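You operate a simulated robot arm through the tools that you are given. There is no shell and no other tool.

The job below is to be done with a simulated robot arm. You get a single attempt, and the scene is never put back.

Task
Take the yellow clip off and let the side panel lean again.
Fine: clip off first, stood beside the white one; black frame switch to 0, draw end stop and green bolt back, then switch to 1. Set down upright: yellow clip.
Where things are to end (x, y in the base frame): yellow clip within 4 cm of [42, -47].

Only the result counts: the job must be done as asked and must still hold three seconds after the hand-in. Knocking over, shifting, dropping, spilling or breaking anything else fails it.

Robot
A 6-joint arm with a two-finger parallel gripper, fixed in place. Base frame: the origin is at the foot of the arm, x ahead of it, y to its left, z up; the work surface is at about z = 86.5. Units: cm, rad, N and s.
With the tool pointing down near the work surface it reaches from about 30 to 66 cm from the base axis. Its first joint turns from -2.007 to 2.007 rad. Payload 3.43 kg.
The tool frame sits at the grasp point between the pads (the TCP): z along the fingers, y along the line on which they close. The tips reach 3.4 cm beyond it. The gripper opens to 12.8 cm. The fingers are 2.4 cm wide and 1.2 cm thick; the gripper's body (4.8 by 13 cm) begins 9.6 cm behind the TCP.
Orientation is that of the tool frame in the base frame, as [roll, pitch, yaw] about the fixed x, y, z axes, in that order (R = Rz(yaw) Ry(pitch) Rx(roll)). With the fingers straight down and closing along the base's y, the tool's x points along the base's -x, its y along +y and its z along -z.

Tools
- The arm moves only by the tool send_rows. Its argument "rows" is a list of rows, each a list of 6 numbers: the shift along the tool's x, y, z in cm, then the turn, a rotation vector about the tool's x, y, z in rad. In form: [[tx, ty, tz, ax, ay, az], ...]. A call has 1 to 20 rows; each row shifts and turns the commanded pose from where the row before left it, along the tool's axes as they then stand. "grip" is the opening in per cent of the stroke, from 0 (shut) to 100 (fully open), set as the call begins (left out, the last holds). Each row takes 0.2 s and may step no farther than 5 cm and 0.15 rad from the row before; otherwise, or with a gripper value out of range, the whole call is refused. A pose out of reach is approached as far as the arm can. The call stops where the force on the tool passes 40 N (or 10 N more than at its start, if that is more) or the arm is blocked; 0.2 s more then pass. The fingers move at their own pace (about 15.3 cm/s each) and stop on an object; they squeeze with about 28 N. The grip force told is the motor's: it shows also when the fingers shut on nothing. Time passes only in rows, and 0.2 s behind the last, so rows that do not move let the fingers close. The reply holds the time, the measured pose of the TCP, the force on the tool along the base axes, the opening and the grip force, in the units named above and with some noise, with the torque about the TCP (base axes, N m) and any sound that the robot's microphone picked up.
- Cameras (640 x 400 px; columns grow to the right, rows downward): "scene" is fixed at [4.88, -49.73, 152.39]; the picture's right is [0.63, -0.77, 0.00], its down [-0.50, -0.40, -0.77] and it looks along [0.60, 0.49, -0.64] (base axes); focal length 235 px, centre (320, 200). "wrist" rides on the gripper at [7.6, -1.1, -16] in the tool frame; the picture's right is [0.15, 0.99, 0.00], its down [-0.88, 0.13, -0.46] and it looks along [-0.45, 0.07, 0.89] (tool axes); focal length 234 px, centre (320, 200). There is no depth. A picture from a camera that has moved, and an enlarged one, comes with that camera's place and axes in the base frame and with its lens.
- get_image(camera): a new picture of that camera. It takes no simulated time.
- slide_trunk(by): slides the trunk up (or, below 0, down) by that many cm; the arm rides with it, the base frame stays. It gives what a move gives, with no picture.
- close_up(camera, box): a new picture of the part [left, top, right, bottom] of that camera's present view, enlarged. It takes no simulated time.
- close_job(): hands the job in; it is judged then, once.

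Nothing tells you positions but the pictures and the camera data. Unless the task says otherwise, let go and move clear before handing in.

The tools are called after ">>>" as name(argument=value, ...) on one line, values as JSON. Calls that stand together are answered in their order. send_rows: Moves the arm, as the interface text tells. Its arguments: {"type":"object","properties":{"rows":{"type":"array","items":{"type":"array","items":{"type":"number"}}},"grip":{"type":"number"}},"required":["rows"]} The other tools are called the same way: slide_trunk (by) slides the trunk up or down; get_image (camera) takes a picture; close_up (camera, box) takes an enlarged picture of a part of a camera's view; close_job () hands the job in.

At the start:

```text
time: 0.0
tcp_pos: [38.66, -20.93, 136.5]
tool_rot: [-3.141, 0.0, -3.141]
ft_force: [-0.8, 0.0, 0.1]
ft_torque: [-0.01, -0.01, 0.02]
finger_gap: 12.79
finger_force: 0.1
trunk travel left (down, up): [-92.5, 6.5]
```

scene: 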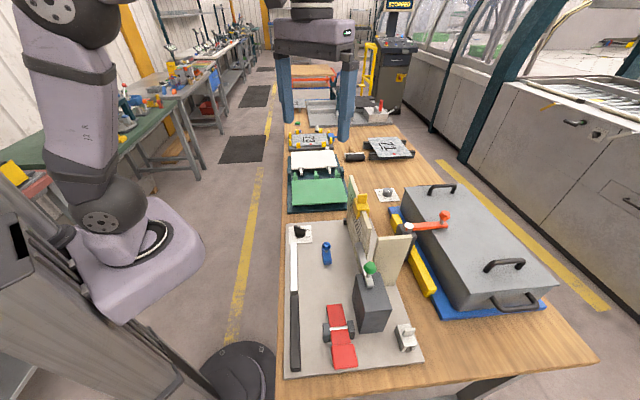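
wrist: 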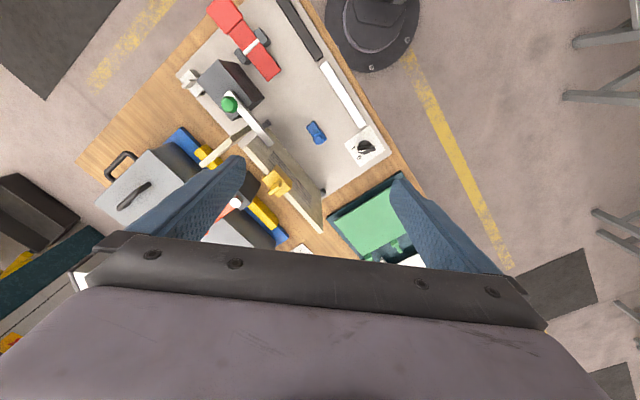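

I see a workbench with a gray jig plate that holds a side panel with a yellow clip, a green-knobbed bolt, a red toggle and switches. I'll take enlarged views before moving anything.

>>> close_up(camera="scene", box=[270, 180, 430, 280])

>>> close_up(camera="scene", box=[270, 270, 430, 380])

>>> close_up(camera="scene", box=[270, 100, 430, 200])

>>> close_up(camera="wrist", box=[160, 0, 400, 150])

>>> close_up(camera="wrist", box=[180, 100, 420, 250])

>>> close_up(camera="scene", box=[380, 170, 560, 320])

```text
4.00 times, centred on (350, 230) of scene
camera zoom: at [4.88, -49.73, 152.39], right [0.63, -0.77, 0.0], down [-0.5, -0.4, -0.77], along [0.6, 0.49, -0.64], focal length 939 px, centre (200, 80)
```

zoom: 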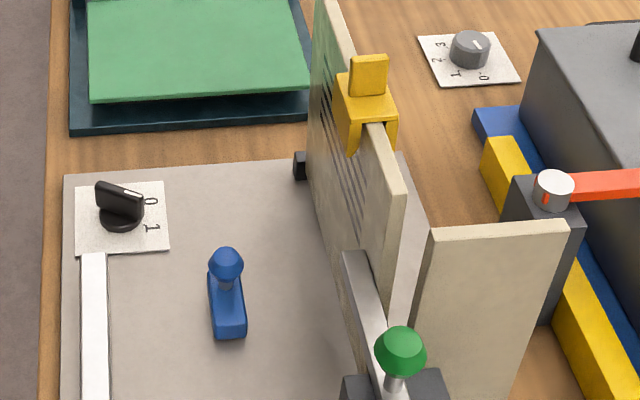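

```text
3.64 times, centred on (350, 325) of scene
camera zoom: at [4.88, -49.73, 152.39], right [0.63, -0.77, 0.0], down [-0.5, -0.4, -0.77], along [0.6, 0.49, -0.64], focal length 853 px, centre (211, -254)
```

zoom: 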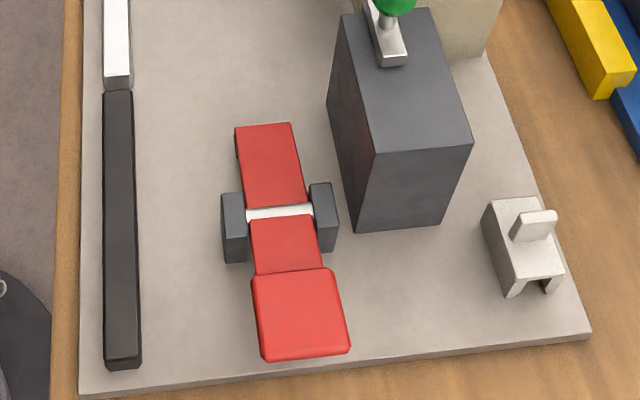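

```text
4.00 times, centred on (350, 150) of scene
camera zoom: at [4.88, -49.73, 152.39], right [0.63, -0.77, 0.0], down [-0.5, -0.4, -0.77], along [0.6, 0.49, -0.64], focal length 939 px, centre (200, 400)
```

zoom: 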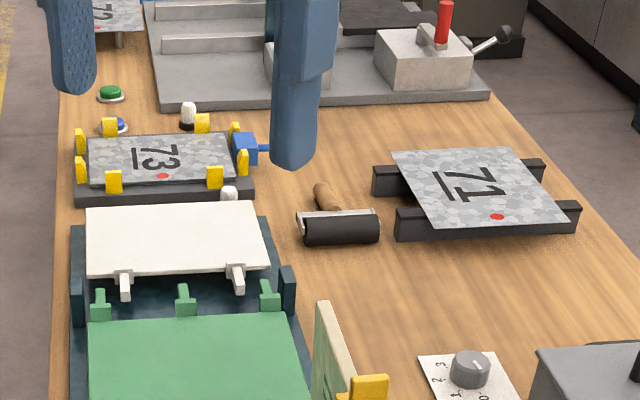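

```text
2.67 times, centred on (280, 75) of wrist
camera zoom: at [31.27, -22.04, 152.45], right [-0.15, 0.99, 0.0], down [0.88, 0.13, 0.46], along [0.45, 0.07, -0.89], focal length 624 px, centre (427, 533)
```

zoom: 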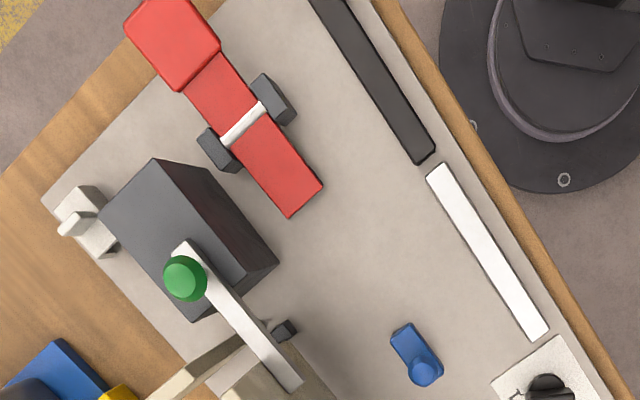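

```text
2.67 times, centred on (300, 175) of wrist
camera zoom: at [31.27, -22.04, 152.45], right [-0.15, 0.99, 0.0], down [0.88, 0.13, 0.46], along [0.45, 0.07, -0.89], focal length 624 px, centre (373, 267)
```

zoom: 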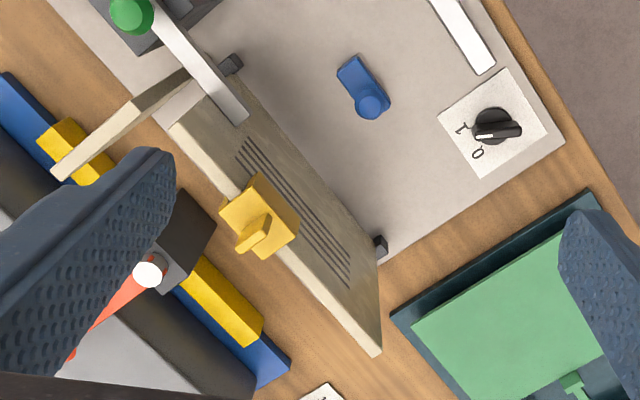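

```text
2.67 times, centred on (470, 245) of scene
camera zoom: at [4.88, -49.73, 152.39], right [0.63, -0.77, 0.0], down [-0.5, -0.4, -0.77], along [0.6, 0.49, -0.64], focal length 626 px, centre (-80, 80)
```

zoom: 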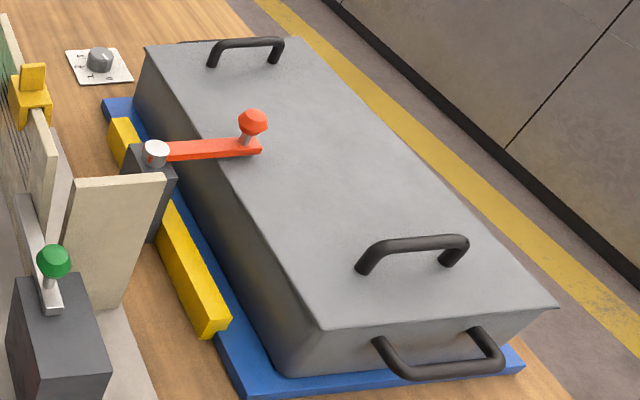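

The jig's long axis runs at about 45° in the base frame. The clip sits on the panel near (50, -28, 111) and the white clip is near (36, -52). I'll turn the wrist 45° so its camera faces the panel, then look again.

>>> send_rows(rows=[[0, 0, 0, 0, 0, 0.131], [0, 0, 0, 0, 0, 0.131], [0, 0, 0, 0, 0, 0.131], [0, 0, 0, 0, 0, 0.131], [0, 0, 0, 0, 0, 0.131], [0, 0, 0, 0, 0, 0.1304], [0, 0, 0, 0, 0, 0], [0, 0, 0, 0, 0, 0]])

>>> get_image(camera="wrist")

>>> get_image(camera="scene")

```text
time: 1.8
tcp_pos: [38.95, -21.03, 136.57]
tool_rot: [3.141, -0.001, 2.355]
ft_force: [0.5, -0.3, -0.6]
ft_torque: [-0.01, 0.02, 0.0]
finger_gap: 12.81
finger_force: 0.1
trunk travel left (down, up): [-92.5, 6.5]
```

```text
taken
camera wrist: at [32.78, -16.35, 152.5], right [0.6, 0.8, 0.0], down [0.71, -0.53, 0.46], along [0.37, -0.27, -0.89], focal length 234 px, centre (320, 200)
```

wrist: 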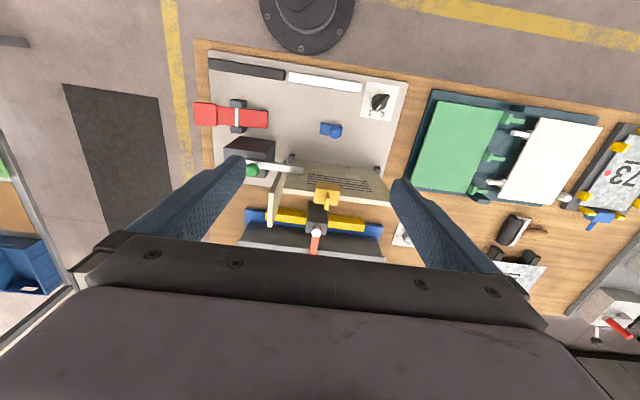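

```text
taken
```

scene: 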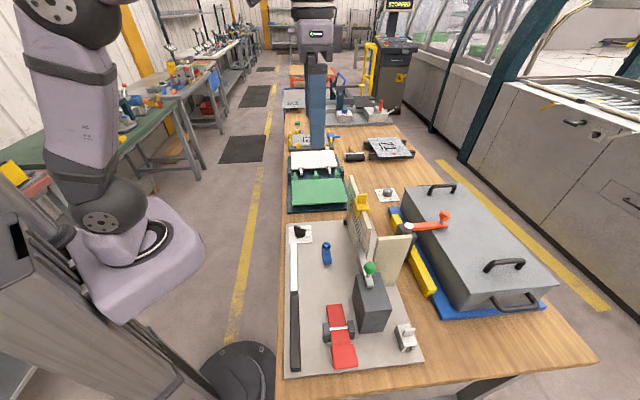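

>>> close_up(camera="wrist", box=[180, 40, 420, 190])

>>> close_up(camera="wrist", box=[220, 130, 420, 255])

```text
2.67 times, centred on (300, 115) of wrist
camera zoom: at [32.78, -16.35, 152.5], right [0.6, 0.8, 0.0], down [0.71, -0.53, 0.46], along [0.37, -0.27, -0.89], focal length 624 px, centre (373, 427)
```

zoom: 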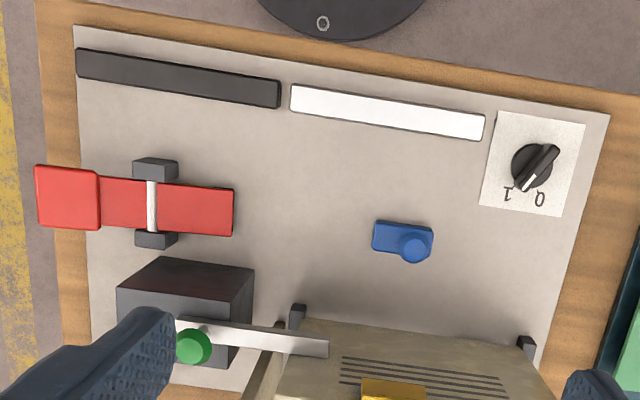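

```text
3.20 times, centred on (320, 192) of wrist
camera zoom: at [32.78, -16.35, 152.5], right [0.6, 0.8, 0.0], down [0.71, -0.53, 0.46], along [0.37, -0.27, -0.89], focal length 749 px, centre (320, 224)
```

zoom: 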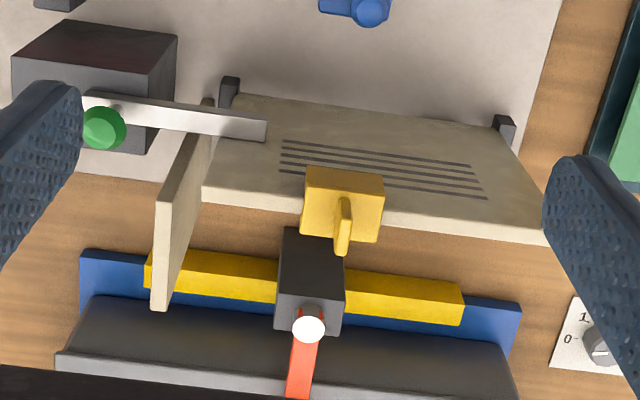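

The black knob's pointer appears to sit at 1. I'll lower and tilt the camera toward the panel to work out what the clip, bolt and blue piece do.

>>> send_rows(rows=[[0, 0, 4, 0, 0, 0], [0, 0, 4, 0, -0.1, 0], [0, 0, 4, 0, -0.1, 0], [0, 0, 3, 0, -0.1, 0], [0, 0, 0, 0, -0.1, 0], [0, 0, 0, 0, -0.1, 0], [0, 0, 0, 0, 0, 0]])

>>> get_image(camera="wrist")

```text
time: 3.4
tcp_pos: [39.45, -21.61, 121.58]
tool_rot: [3.141, 0.5, 2.356]
ft_force: [-0.5, 0.7, 0.2]
ft_torque: [0.0, -0.01, 0.03]
finger_gap: 12.8
finger_force: 0.0
trunk travel left (down, up): [-92.5, 6.5]
```

```text
taken
camera wrist: at [28.63, -12.39, 131.95], right [0.61, 0.79, -0.07], down [0.48, -0.3, 0.82], along [0.63, -0.53, -0.56], focal length 234 px, centre (320, 200)
```

wrist: 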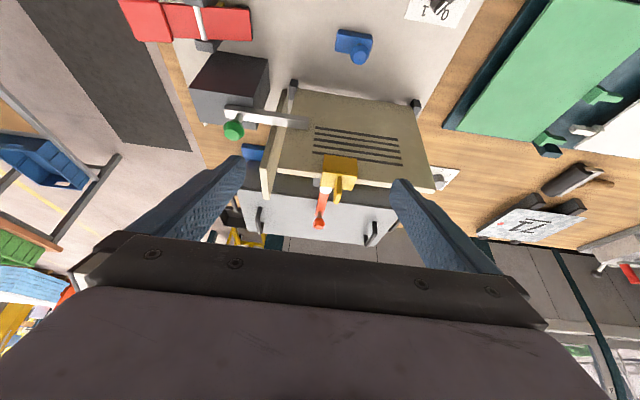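

>>> close_up(camera="wrist", box=[180, 0, 480, 190])

>>> close_up(camera="wrist", box=[220, 70, 460, 220])

>>> close_up(camera="wrist", box=[300, 0, 480, 80])

```text
2.11 times, centred on (330, 95) of wrist
camera zoom: at [28.63, -12.39, 131.95], right [0.61, 0.79, -0.07], down [0.48, -0.3, 0.82], along [0.63, -0.53, -0.56], focal length 493 px, centre (299, 421)
```

zoom: 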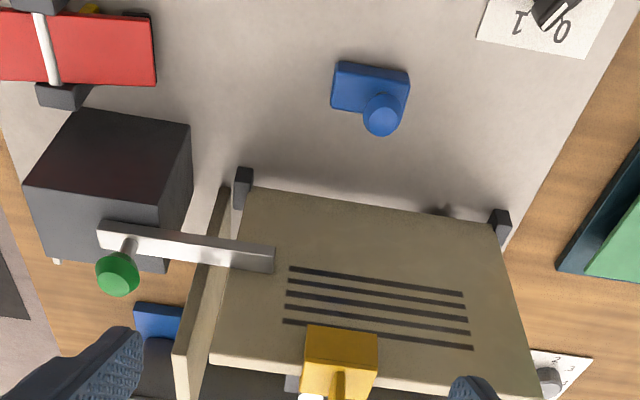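

```text
2.67 times, centred on (340, 145) of wrist
camera zoom: at [28.63, -12.39, 131.95], right [0.61, 0.79, -0.07], down [0.48, -0.3, 0.82], along [0.63, -0.53, -0.56], focal length 624 px, centre (267, 347)
```

zoom: 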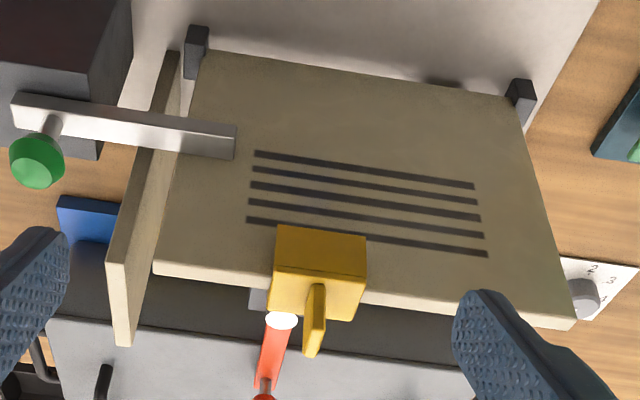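

```text
3.56 times, centred on (390, 40) of wrist
camera zoom: at [28.63, -12.39, 131.95], right [0.61, 0.79, -0.07], down [0.48, -0.3, 0.82], along [0.63, -0.53, -0.56], focal length 833 px, centre (71, 769)
```

zoom: 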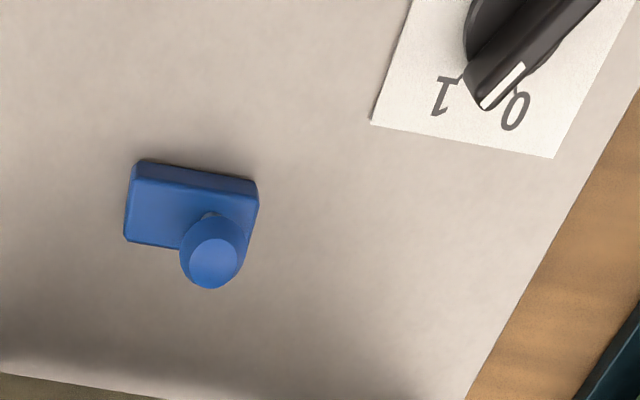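

>>> close_up(camera="wrist", box=[110, 0, 270, 100])

>>> close_up(camera="wrist", box=[325, 20, 385, 70])

>>> close_up(camera="scene", box=[310, 230, 350, 270])

>>> close_up(camera="scene", box=[310, 295, 370, 375])

>>> close_up(camera="scene", box=[275, 215, 325, 265])

>>> close_up(camera="scene", box=[335, 180, 425, 300])

>>> close_up(camera="scene", box=[275, 270, 325, 380])

>>> close_up(camera="scene", box=[385, 310, 425, 360])

```text
4.00 times, centred on (190, 50) of wrist
camera zoom: at [28.63, -12.39, 131.95], right [0.61, 0.79, -0.07], down [0.48, -0.3, 0.82], along [0.63, -0.53, -0.56], focal length 937 px, centre (840, 800)
```

zoom: 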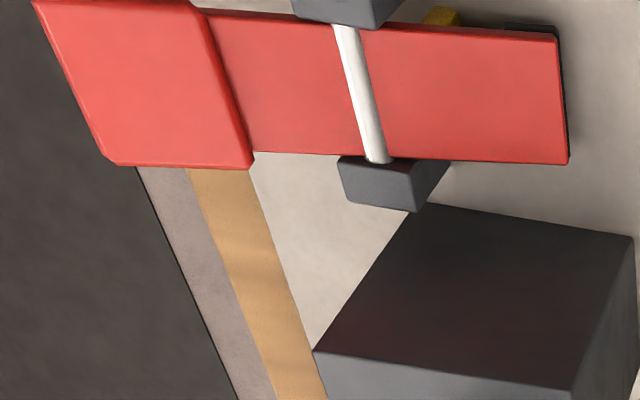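

```text
8.00 times, centred on (355, 45) of wrist
camera zoom: at [28.63, -12.39, 131.95], right [0.61, 0.79, -0.07], down [0.48, -0.3, 0.82], along [0.63, -0.53, -0.56], focal length 1873 px, centre (40, 1440)
```

zoom: 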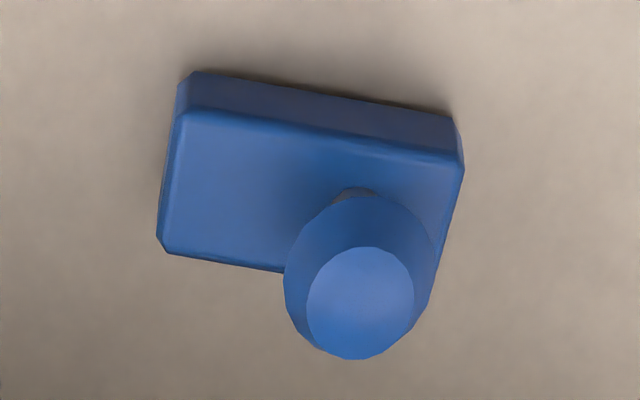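

```text
10.00 times, centred on (330, 250) of scene
camera zoom: at [4.88, -49.73, 152.39], right [0.63, -0.77, 0.0], down [-0.5, -0.4, -0.77], along [0.6, 0.49, -0.64], focal length 2346 px, centre (220, -300)
```

zoom: 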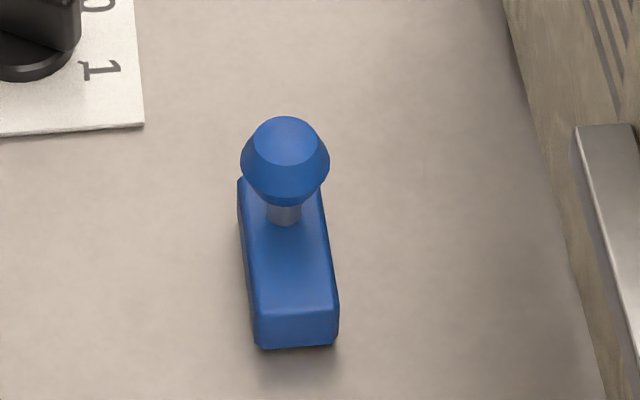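

```text
5.00 times, centred on (340, 335) of scene
camera zoom: at [4.88, -49.73, 152.39], right [0.63, -0.77, 0.0], down [-0.5, -0.4, -0.77], along [0.6, 0.49, -0.64], focal length 1173 px, centre (220, -475)
```

zoom: 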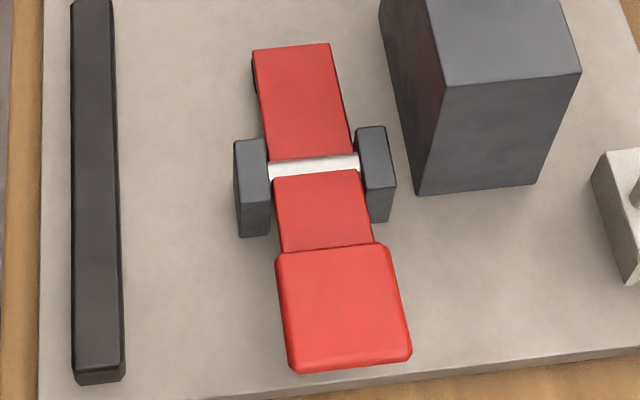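

```text
8.00 times, centred on (300, 240) of scene
camera zoom: at [4.88, -49.73, 152.39], right [0.63, -0.77, 0.0], down [-0.5, -0.4, -0.77], along [0.6, 0.49, -0.64], focal length 1877 px, centre (480, -120)
```

zoom: 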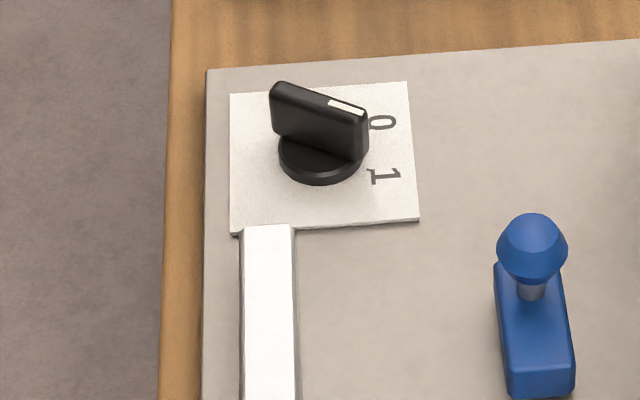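

```text
3.33 times, centred on (380, 240) of scene
camera zoom: at [4.88, -49.73, 152.39], right [0.63, -0.77, 0.0], down [-0.5, -0.4, -0.77], along [0.6, 0.49, -0.64], focal length 782 px, centre (120, 67)
```

zoom: 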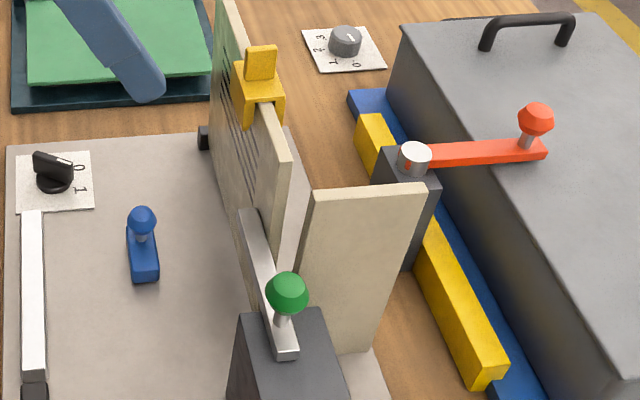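

```text
3.64 times, centred on (300, 325) of scene
camera zoom: at [4.88, -49.73, 152.39], right [0.63, -0.77, 0.0], down [-0.5, -0.4, -0.77], along [0.6, 0.49, -0.64], focal length 853 px, centre (393, -254)
```

zoom: 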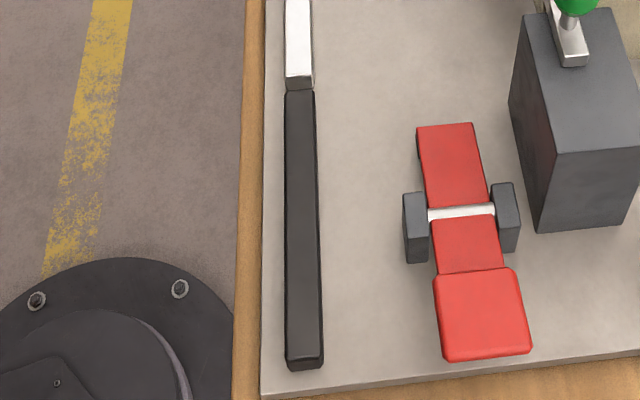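

```text
8.00 times, centred on (405, 335) of scene
camera zoom: at [4.88, -49.73, 152.39], right [0.63, -0.77, 0.0], down [-0.5, -0.4, -0.77], along [0.6, 0.49, -0.64], focal length 1877 px, centre (-360, -880)
```

zoom: 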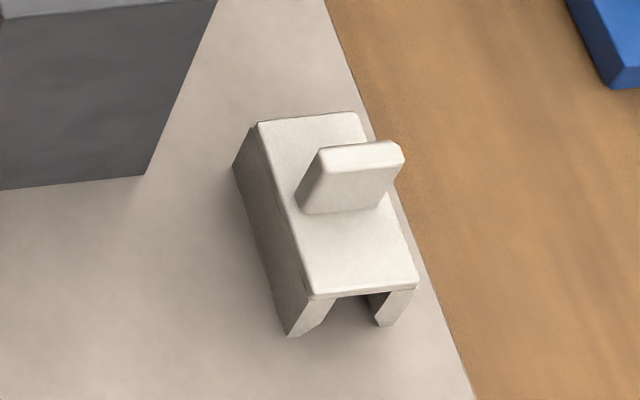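

The clip's tab is thin along the jig's long axis, so my present finger direction suits it. Before touching anything I'll check the hidden side of the panel.

>>> send_rows(rows=[[0, 0, 0, 0, 0.125, 0], [0, 0, 0, 0, 0.125, 0], [0, 0, -1, 0, 0.125, 0], [0, 0, -2, 0, 0.125, 0], [0, 0, -4, 0, 0, 0], [0, 0, -4, 0, 0, 0], [-3, -1.5, -3, 0, 0, 0], [-4, -1.5, 0, 0, 0, 0], [-4, -1.5, 0, 0, 0, 0], [-4, -1.5, 0, 0, 0, 0], [0, 0, 0, 0, 0, 0]])

>>> send_rows(rows=[[0, 0, 0, 0, 0, -0.131], [0, 0, 0, 0, 0, -0.131], [0, 0, 0, 0, 0, -0.131], [0, 0, 0, 0, 0, -0.131], [0, 0, 0, 0, 0, -0.131], [0, 0, 0, 0, 0, -0.131], [0, 0, 0, 0, 0, -0.131], [0, 0, 0, 0, 0, -0.131], [0, 0, 0, 0, 0, -0.131], [0, 0, 0, 0, 0, -0.131], [0, 0, 0, 0, 0, -0.131], [0, 0, 0, 0, 0, -0.13], [0, 0, 0, 0, 0, 0]])

>>> get_image(camera="wrist")

```text
time: 5.8
tcp_pos: [43.06, -33.42, 133.32]
tool_rot: [3.141, 0.001, 2.357]
ft_force: [-0.3, 1.2, -1.1]
ft_torque: [0.0, 0.0, 0.02]
finger_gap: 12.81
finger_force: 0.0
out of reach, approached as far as the arm can: row 9, 10
trunk travel left (down, up): [-92.5, 6.5]
```

```text
time: 8.6
tcp_pos: [42.84, -33.22, 133.36]
tool_rot: [-3.141, -0.001, -2.352]
ft_force: [-0.3, -0.9, -0.5]
ft_torque: [-0.02, 0.02, 0.02]
finger_gap: 12.83
finger_force: 0.0
trunk travel left (down, up): [-92.5, 6.5]
```

```text
taken
camera wrist: at [38.38, -39.44, 149.34], right [-0.8, 0.59, 0.0], down [0.53, 0.72, 0.46], along [0.27, 0.37, -0.89], focal length 234 px, centre (320, 200)
```

wrist: 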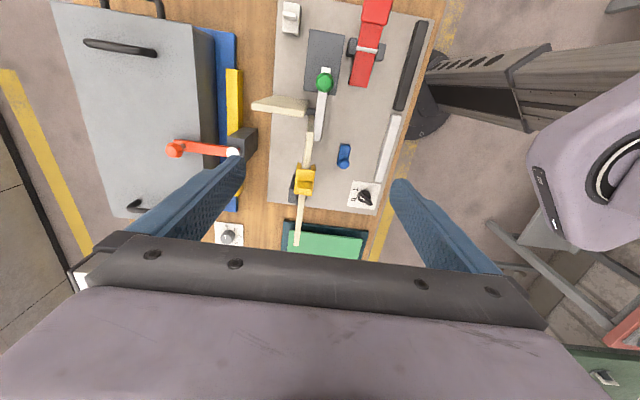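

>>> close_up(camera="wrist", box=[220, 80, 400, 250])

>>> close_up(camera="wrist", box=[270, 0, 450, 100])

>>> close_up(camera="wrist", box=[270, 150, 340, 250])

```text
2.35 times, centred on (310, 165) of wrist
camera zoom: at [38.38, -39.44, 149.34], right [-0.8, 0.59, 0.0], down [0.53, 0.72, 0.46], along [0.27, 0.37, -0.89], focal length 551 px, centre (344, 282)
```

zoom: 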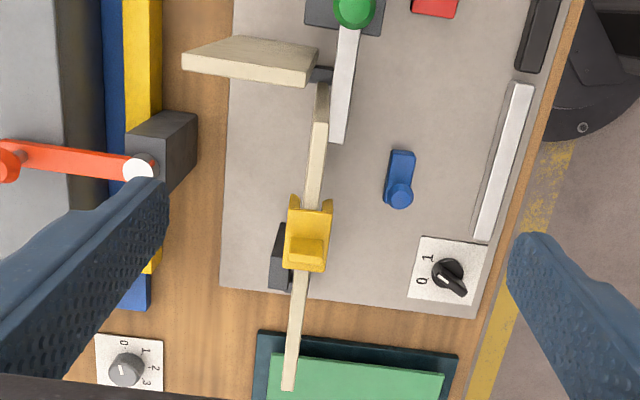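

```text
3.56 times, centred on (360, 50) of wrist
camera zoom: at [38.38, -39.44, 149.34], right [-0.8, 0.59, 0.0], down [0.53, 0.72, 0.46], along [0.27, 0.37, -0.89], focal length 833 px, centre (178, 733)
```

zoom: 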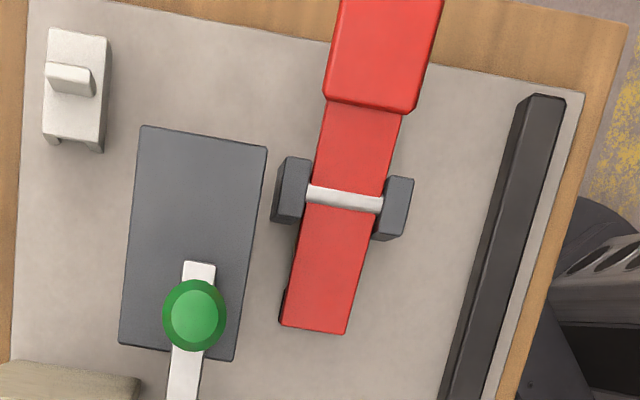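

```text
4.00 times, centred on (305, 200) of wrist
camera zoom: at [38.38, -39.44, 149.34], right [-0.8, 0.59, 0.0], down [0.53, 0.72, 0.46], along [0.27, 0.37, -0.89], focal length 937 px, centre (380, 200)
```

zoom: 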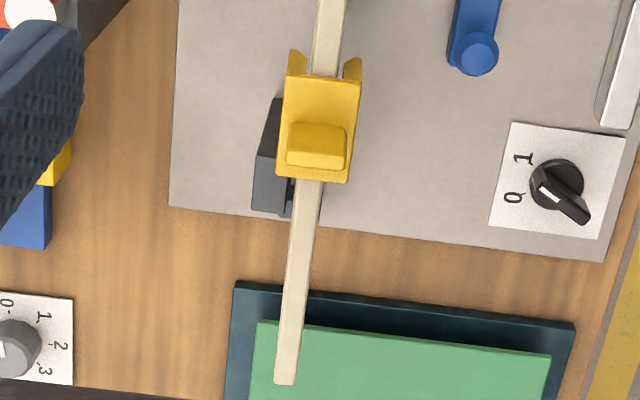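

I can now see the far side of the panel, where there is a low dark block at the base. The clip comes off first, so I'll move above it with the fingers closing along the jig's long axis and check the alignment.

>>> send_rows(rows=[[-2.8, -0.4, 2, 0, 0, 0], [-2.8, -0.4, 2, 0, 0, 0], [-2.7, -0.4, 1, 0, 0, 0], [0, 0, 0, 0, 0, 0.131], [0, 0, 0, 0, 0, 0.131], [0, 0, 0, 0, 0, 0.131], [0, 0, 0, 0, 0, 0.131], [0, 0, 0, 0, 0, 0.131], [0, 0, 0, 0, 0, 0.131], [0, 0, 0, 0, 0, 0.131], [0, 0, 0, 0, 0, 0.131], [0, 0, 0, 0, 0, 0.131], [0, 0, 0, 0, 0, 0.131], [0, 0, 0, 0, 0, 0.131], [0, 0, 0, 0, 0, 0.13], [0, 0, 2, 0, 0, 0], [0, 0, 1, 0, 0, 0], [0, 0, 0, 0, 0, 0]])

>>> get_image(camera="wrist")

>>> get_image(camera="scene")

>>> close_up(camera="wrist", box=[260, 120, 380, 220])

```text
time: 12.4
tcp_pos: [49.67, -28.22, 125.4]
tool_rot: [3.14, 0.0, 2.356]
ft_force: [0.3, 0.0, -0.1]
ft_torque: [0.02, 0.06, 0.02]
finger_gap: 12.77
finger_force: 0.0
trunk travel left (down, up): [-92.5, 6.5]
```

```text
taken
camera wrist: at [43.51, -23.72, 141.35], right [0.6, 0.8, 0.0], down [0.71, -0.53, 0.46], along [0.37, -0.27, -0.89], focal length 234 px, centre (320, 200)
```

wrist: 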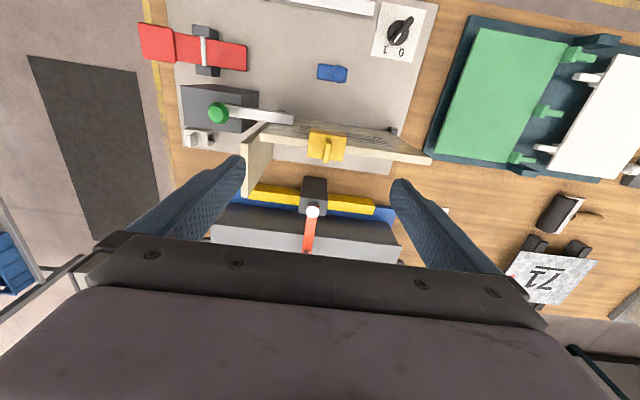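

```text
taken
```

scene: 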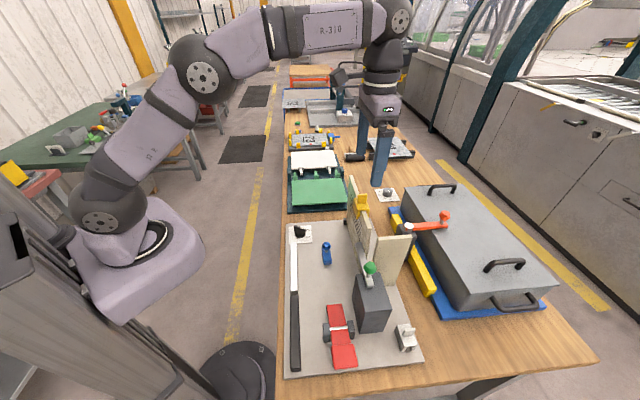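

```text
4.00 times, centred on (320, 170) of wrist
camera zoom: at [43.51, -23.72, 141.35], right [0.6, 0.8, 0.0], down [0.71, -0.53, 0.46], along [0.37, -0.27, -0.89], focal length 937 px, centre (320, 320)
```

zoom: 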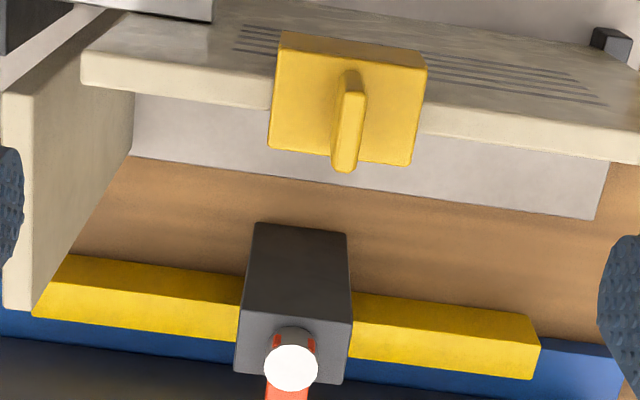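

The tab is about 0.9 cm along tool +y from the finger axis. I'll shift, come lower and look again.

>>> send_rows(rows=[[0.2, 0.88, 2, 0, 0, 0], [0, 0, 2.5, 0, 0, 0], [0, 0, 1, 0, 0, 0], [0, 0, 0, 0, 0, 0]], grip=50)

>>> close_up(camera="wrist", box=[240, 110, 400, 210])

>>> close_up(camera="scene", box=[330, 140, 430, 220])

```text
time: 13.4
tcp_pos: [50.17, -27.41, 119.73]
tool_rot: [-3.141, 0.001, 2.356]
ft_force: [-0.2, -0.1, -0.1]
ft_torque: [0.01, 0.02, -0.02]
finger_gap: 6.41
finger_force: 0.0
trunk travel left (down, up): [-92.5, 6.5]
```

```text
4.00 times, centred on (320, 160) of wrist
camera zoom: at [44.11, -22.97, 135.69], right [0.6, 0.8, 0.0], down [0.71, -0.53, 0.46], along [0.37, -0.27, -0.89], focal length 937 px, centre (320, 360)
```

zoom: 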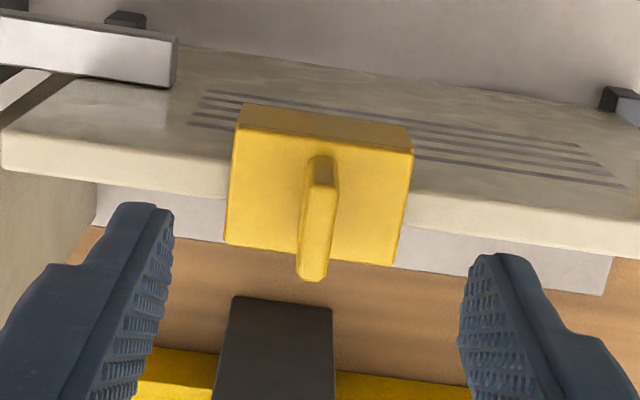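

```text
5.00 times, centred on (380, 180) of scene
camera zoom: at [4.88, -49.73, 152.39], right [0.63, -0.77, 0.0], down [-0.5, -0.4, -0.77], along [0.6, 0.49, -0.64], focal length 1173 px, centre (20, 300)
```

zoom: 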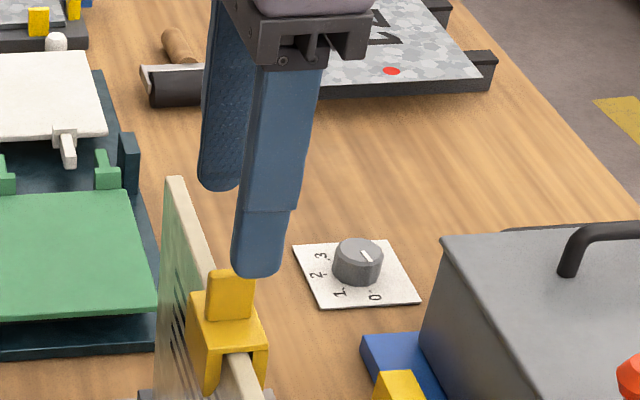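

>>> send_rows(rows=[[0, 0, 2, 0, 0, 0], [0, 0, 1.2, 0, 0, 0], [0, 0, 0, 0, 0, 0]], grip=40)

>>> close_up(camera="wrist", box=[240, 130, 400, 230])

>>> close_up(camera="scene", box=[340, 170, 400, 230])

```text
time: 14.2
tcp_pos: [50.12, -27.43, 116.6]
tool_rot: [3.141, -0.001, 2.357]
ft_force: [-0.6, -0.1, -0.6]
ft_torque: [0.02, 0.01, 0.03]
finger_gap: 5.1
finger_force: 0.1
trunk travel left (down, up): [-92.5, 6.5]
```

```text
4.00 times, centred on (320, 180) of wrist
camera zoom: at [44.03, -22.92, 132.61], right [0.6, 0.8, 0.0], down [0.71, -0.53, 0.46], along [0.37, -0.27, -0.89], focal length 937 px, centre (320, 280)
```

zoom: 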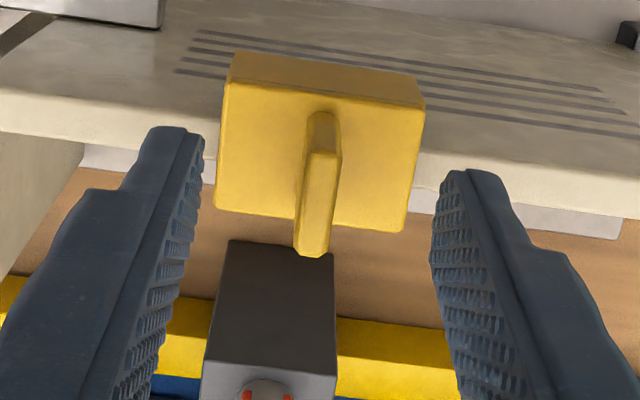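

```text
6.67 times, centred on (370, 200) of scene
camera zoom: at [4.88, -49.73, 152.39], right [0.63, -0.77, 0.0], down [-0.5, -0.4, -0.77], along [0.6, 0.49, -0.64], focal length 1564 px, centre (-13, 200)
```

zoom: 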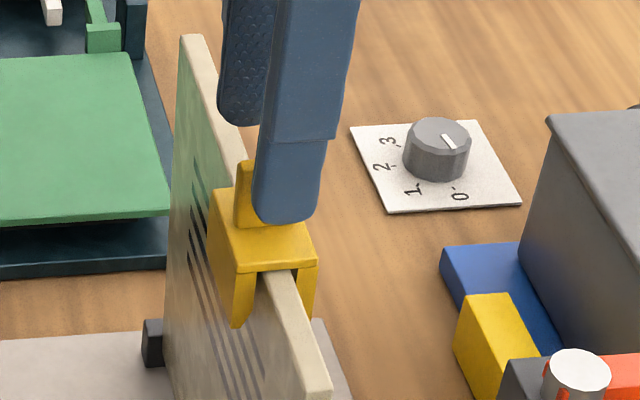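

The fingers are centred on the tab, and the clip body's top is at about z = 111. I'll go down 1.4 cm and close on the tab.

>>> send_rows(rows=[[0, 0, 0.7, 0, 0, 0], [0, 0, 0.7, 0, 0, 0], [0, 0, 0, 0, 0, 0]])

>>> send_rows(rows=[[0, 0, 0, 0, 0, 0], [0, 0, 0, 0, 0, 0], [0, 0, 0, 0, 0, 0], [0, 0, 0, 0, 0, 0]], grip=0)

>>> close_up(camera="wrist", box=[240, 130, 400, 230])

>>> close_up(camera="scene", box=[340, 170, 400, 230])

```text
time: 15.0
tcp_pos: [50.13, -27.55, 115.16]
tool_rot: [3.141, 0.0, 2.355]
ft_force: [0.6, 0.5, 0.6]
ft_torque: [0.0, 0.0, 0.02]
finger_gap: 5.12
finger_force: 0.1
trunk travel left (down, up): [-92.5, 6.5]
```

```text
time: 16.0
tcp_pos: [50.2, -27.54, 115.16]
tool_rot: [-3.141, 0.0, 2.357]
ft_force: [-0.1, 1.0, 0.6]
ft_torque: [-0.02, 0.03, -0.01]
finger_gap: 0.68
finger_force: 28.0
trunk travel left (down, up): [-92.5, 6.5]
```

```text
4.00 times, centred on (320, 180) of wrist
camera zoom: at [44.07, -23.01, 131.22], right [0.6, 0.8, 0.0], down [0.71, -0.53, 0.46], along [0.37, -0.27, -0.89], focal length 937 px, centre (320, 280)
```

zoom: 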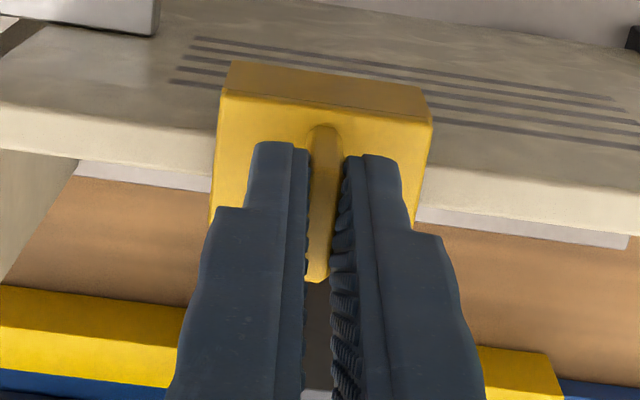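

```text
6.67 times, centred on (370, 200) of scene
camera zoom: at [4.88, -49.73, 152.39], right [0.63, -0.77, 0.0], down [-0.5, -0.4, -0.77], along [0.6, 0.49, -0.64], focal length 1564 px, centre (-13, 200)
```

zoom: 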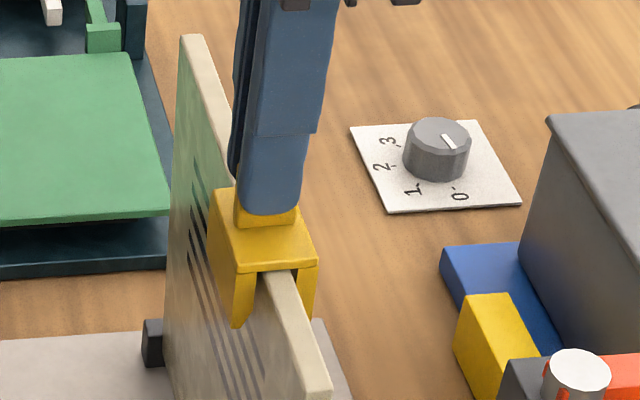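

I have the tab, with the gap at 0.68 cm. Lifting it straight up slowly.

>>> send_rows(rows=[[0, 0, -0.5, 0, 0, 0], [0, 0, -0.5, 0, 0, 0], [0, 0, -1, 0, 0, 0], [0, 0, -1, 0, 0, 0], [0, 0, -1.5, 0, 0, 0], [0, 0, -1.5, 0, 0, 0], [0, 0, -1, 0, 0, 0], [0, 0, 0, 0, 0, 0]])

>>> get_image(camera="scene")

>>> close_up(camera="scene", box=[330, 140, 430, 220])

```text
time: 17.8
tcp_pos: [50.07, -27.61, 122.21]
tool_rot: [3.141, 0.0, 2.356]
ft_force: [-0.1, -0.1, -1.0]
ft_torque: [0.0, 0.0, -0.01]
finger_gap: 0.68
finger_force: 27.7
trunk travel left (down, up): [-92.5, 6.5]
```

```text
taken
```

scene: 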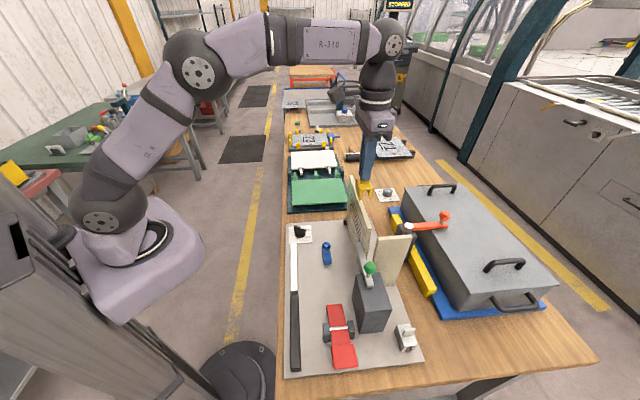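

```text
5.00 times, centred on (380, 180) of scene
camera zoom: at [4.88, -49.73, 152.39], right [0.63, -0.77, 0.0], down [-0.5, -0.4, -0.77], along [0.6, 0.49, -0.64], focal length 1173 px, centre (20, 300)
```

zoom: 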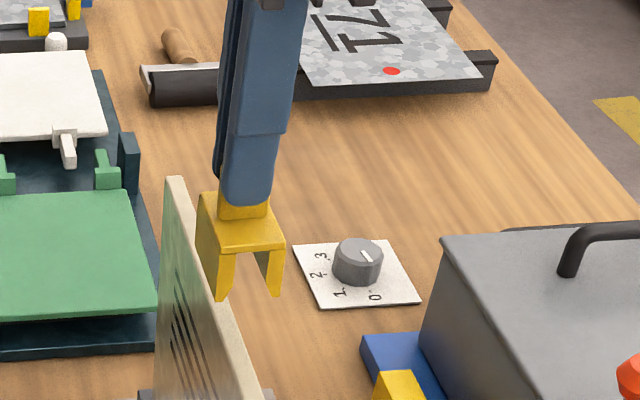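

The clip is free and the panel still stands. I'll carry it high past the block, then out to the free spot beside the white clip at about (41.8, -46.5).

>>> send_rows(rows=[[0, 0, -1, 0, 0, 0], [0, -2, -1, 0, 0, 0], [0, -3.5, 0, 0, 0, 0], [0, -3.5, 0, 0, 0, 0], [0, -3.5, 0, 0, 0, 0], [0, -3.5, 0, 0, 0, 0], [0, -3.3, 0, 0, 0, 0], [0, 0, 0, 0, 0, 0]])

>>> get_image(camera="scene")

>>> get_image(camera="wrist")

```text
time: 19.6
tcp_pos: [35.97, -40.97, 124.14]
tool_rot: [-3.14, -0.001, 2.357]
ft_force: [0.2, 0.1, -0.3]
ft_torque: [-0.03, 0.01, 0.01]
finger_gap: 0.68
finger_force: 28.6
trunk travel left (down, up): [-92.5, 6.5]
```

```text
taken
```

scene: 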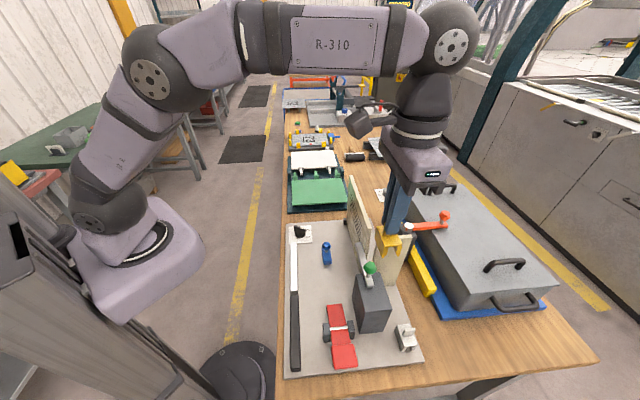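

```text
taken
camera wrist: at [29.88, -36.5, 140.18], right [0.6, 0.8, 0.0], down [0.71, -0.53, 0.46], along [0.37, -0.27, -0.89], focal length 234 px, centre (320, 200)
```

wrist: 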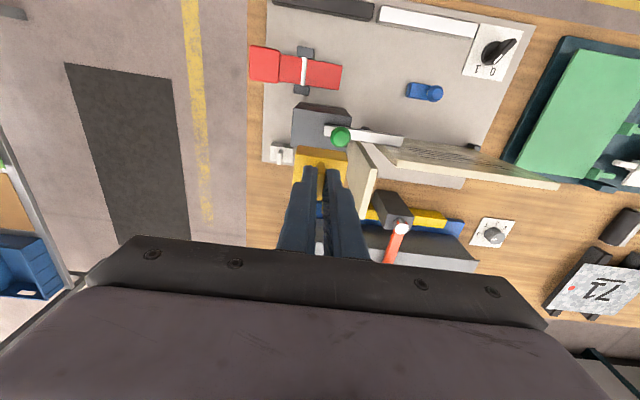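

>>> send_rows(rows=[[-2, 0.05, 0, 0, 0, 0], [-2, 0.05, 1.5, 0, 0, 0], [-2, 0.05, 3, 0, 0, 0], [-2, 0.05, 4, 0, 0, 0], [0, 0, 4, 0, 0, 0], [0, 0, 3, 0, 0, 0], [0, 0, 2.5, 0, 0, 0], [0, 0, 0, 0, 0, 0]])

>>> get_image(camera="wrist")

>>> close_up(camera="scene", box=[350, 260, 450, 370])

>>> get_image(camera="scene")

```text
time: 21.4
tcp_pos: [42.06, -45.9, 106.05]
tool_rot: [3.14, 0.001, 2.356]
ft_force: [0.8, -0.4, 0.3]
ft_torque: [-0.01, 0.01, 0.03]
finger_gap: 0.71
finger_force: 27.8
out of reach, approached as far as the arm can: row 4
trunk travel left (down, up): [-92.5, 6.5]
```

```text
taken
camera wrist: at [35.94, -41.47, 122.1], right [0.6, 0.8, 0.0], down [0.71, -0.53, 0.46], along [0.37, -0.27, -0.89], focal length 234 px, centre (320, 200)
```

wrist: 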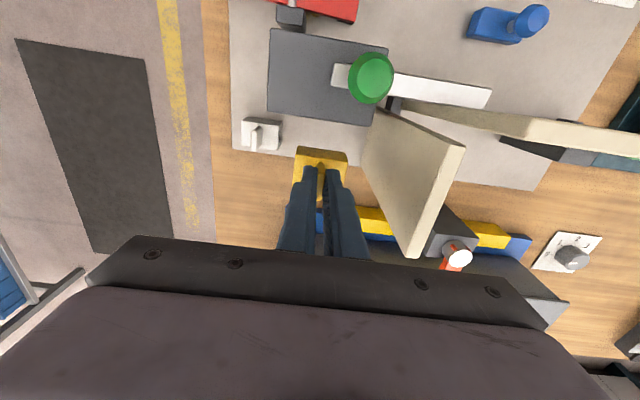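

```text
3.64 times, centred on (400, 315) of scene
camera zoom: at [4.88, -49.73, 152.39], right [0.63, -0.77, 0.0], down [-0.5, -0.4, -0.77], along [0.6, 0.49, -0.64], focal length 853 px, centre (29, -218)
```

zoom: 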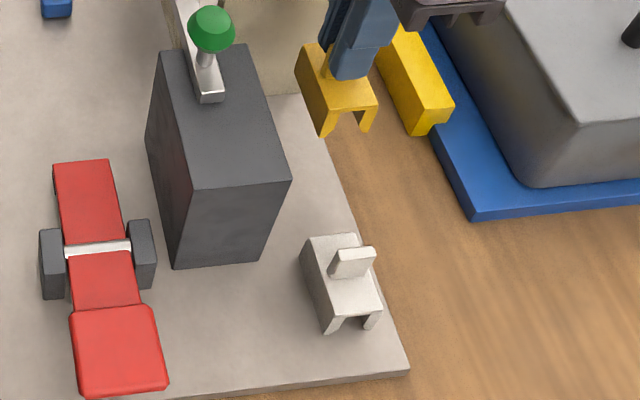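

```text
taken
```

scene: 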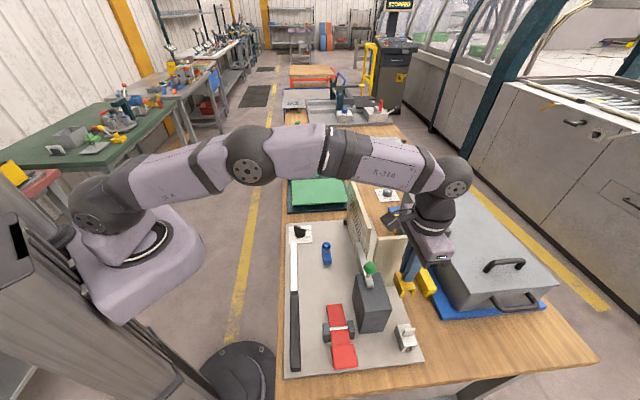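

The clip hangs over the right spot. To keep the gripper body clear of the neighbouring upright panel, I'll shift 1.6 cm toward the white clip and then go down most of the way.

>>> send_rows(rows=[[0, -1.6, 0, 0, 0, 0], [0, 0, 3, 0, 0, 0], [0, 0, 3, 0, 0, 0], [0, 0, 2, 0, 0, 0], [0, 0, 0, 0, 0, 0]])

>>> get_image(camera="wrist")

>>> close_up(camera="scene", box=[360, 250, 460, 370])

```text
time: 22.6
tcp_pos: [40.85, -47.2, 98.09]
tool_rot: [-3.141, -0.001, 2.356]
ft_force: [-0.8, -0.6, -0.6]
ft_torque: [0.0, 0.01, 0.04]
finger_gap: 0.68
finger_force: 28.1
trunk travel left (down, up): [-92.5, 6.5]
```

```text
taken
camera wrist: at [34.68, -42.57, 114.05], right [0.6, 0.8, 0.0], down [0.71, -0.53, 0.46], along [0.37, -0.27, -0.89], focal length 234 px, centre (320, 200)
```

wrist: 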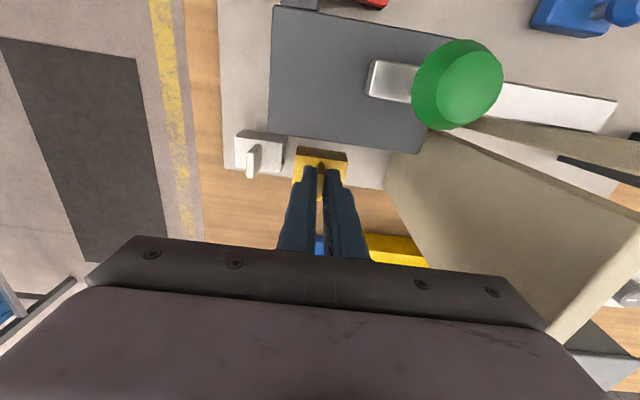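

```text
3.33 times, centred on (410, 310) of scene
camera zoom: at [4.88, -49.73, 152.39], right [0.63, -0.77, 0.0], down [-0.5, -0.4, -0.77], along [0.6, 0.49, -0.64], focal length 782 px, centre (20, -167)
```

zoom: 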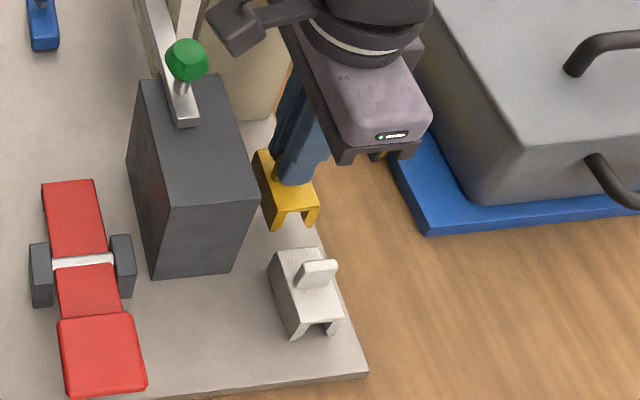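

>>> send_rows(rows=[[0, 0, 0.5, 0, 0, 0], [0, 0, 0.5, 0, 0, 0], [0, 0, 0.4, 0, 0, 0], [0, 0, 0, 0, 0, 0]])

>>> close_up(camera="scene", box=[380, 280, 430, 360])

>>> close_up(camera="wrist", box=[210, 90, 370, 190])

```text
time: 23.6
tcp_pos: [40.83, -47.3, 96.57]
tool_rot: [-3.141, 0.001, 2.358]
ft_force: [0.1, 0.9, 0.6]
ft_torque: [-0.03, -0.03, 0.0]
finger_gap: 0.68
finger_force: 27.6
trunk travel left (down, up): [-92.5, 6.5]
```

```text
5.00 times, centred on (405, 320) of scene
camera zoom: at [4.88, -49.73, 152.39], right [0.63, -0.77, 0.0], down [-0.5, -0.4, -0.77], along [0.6, 0.49, -0.64], focal length 1173 px, centre (-105, -400)
```

zoom: 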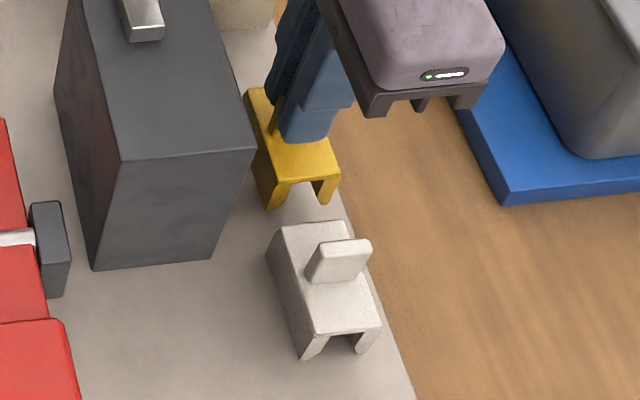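

```text
4.00 times, centred on (290, 140) of wrist
camera zoom: at [34.71, -42.7, 112.62], right [0.6, 0.8, 0.0], down [0.71, -0.53, 0.46], along [0.37, -0.27, -0.89], focal length 937 px, centre (440, 440)
```

zoom: 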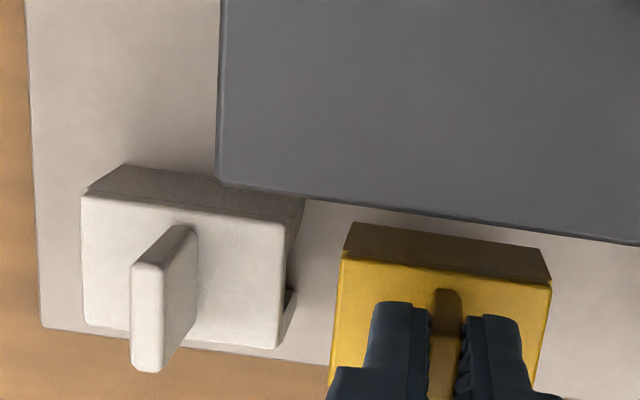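

>>> send_rows(rows=[[0.3, 0, 0.2, 0, 0, 0], [0, 0, 0.2, 0, 0, 0], [0, 0, 0.2, 0, 0, 0], [0, 0, 0, 0, 0, 0]])

>>> close_up(camera="scene", box=[380, 280, 430, 360])

```text
time: 24.6
tcp_pos: [40.59, -47.0, 96.09]
tool_rot: [3.141, 0.0, 2.356]
ft_force: [-1.3, -0.2, -0.5]
ft_torque: [0.02, 0.02, -0.01]
finger_gap: 0.69
finger_force: 28.0
trunk travel left (down, up): [-92.5, 6.5]
```

```text
5.00 times, centred on (405, 320) of scene
camera zoom: at [4.88, -49.73, 152.39], right [0.63, -0.77, 0.0], down [-0.5, -0.4, -0.77], along [0.6, 0.49, -0.64], focal length 1173 px, centre (-105, -400)
```

zoom: 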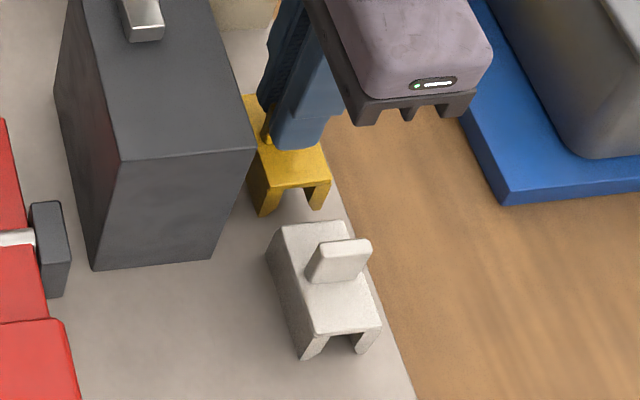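

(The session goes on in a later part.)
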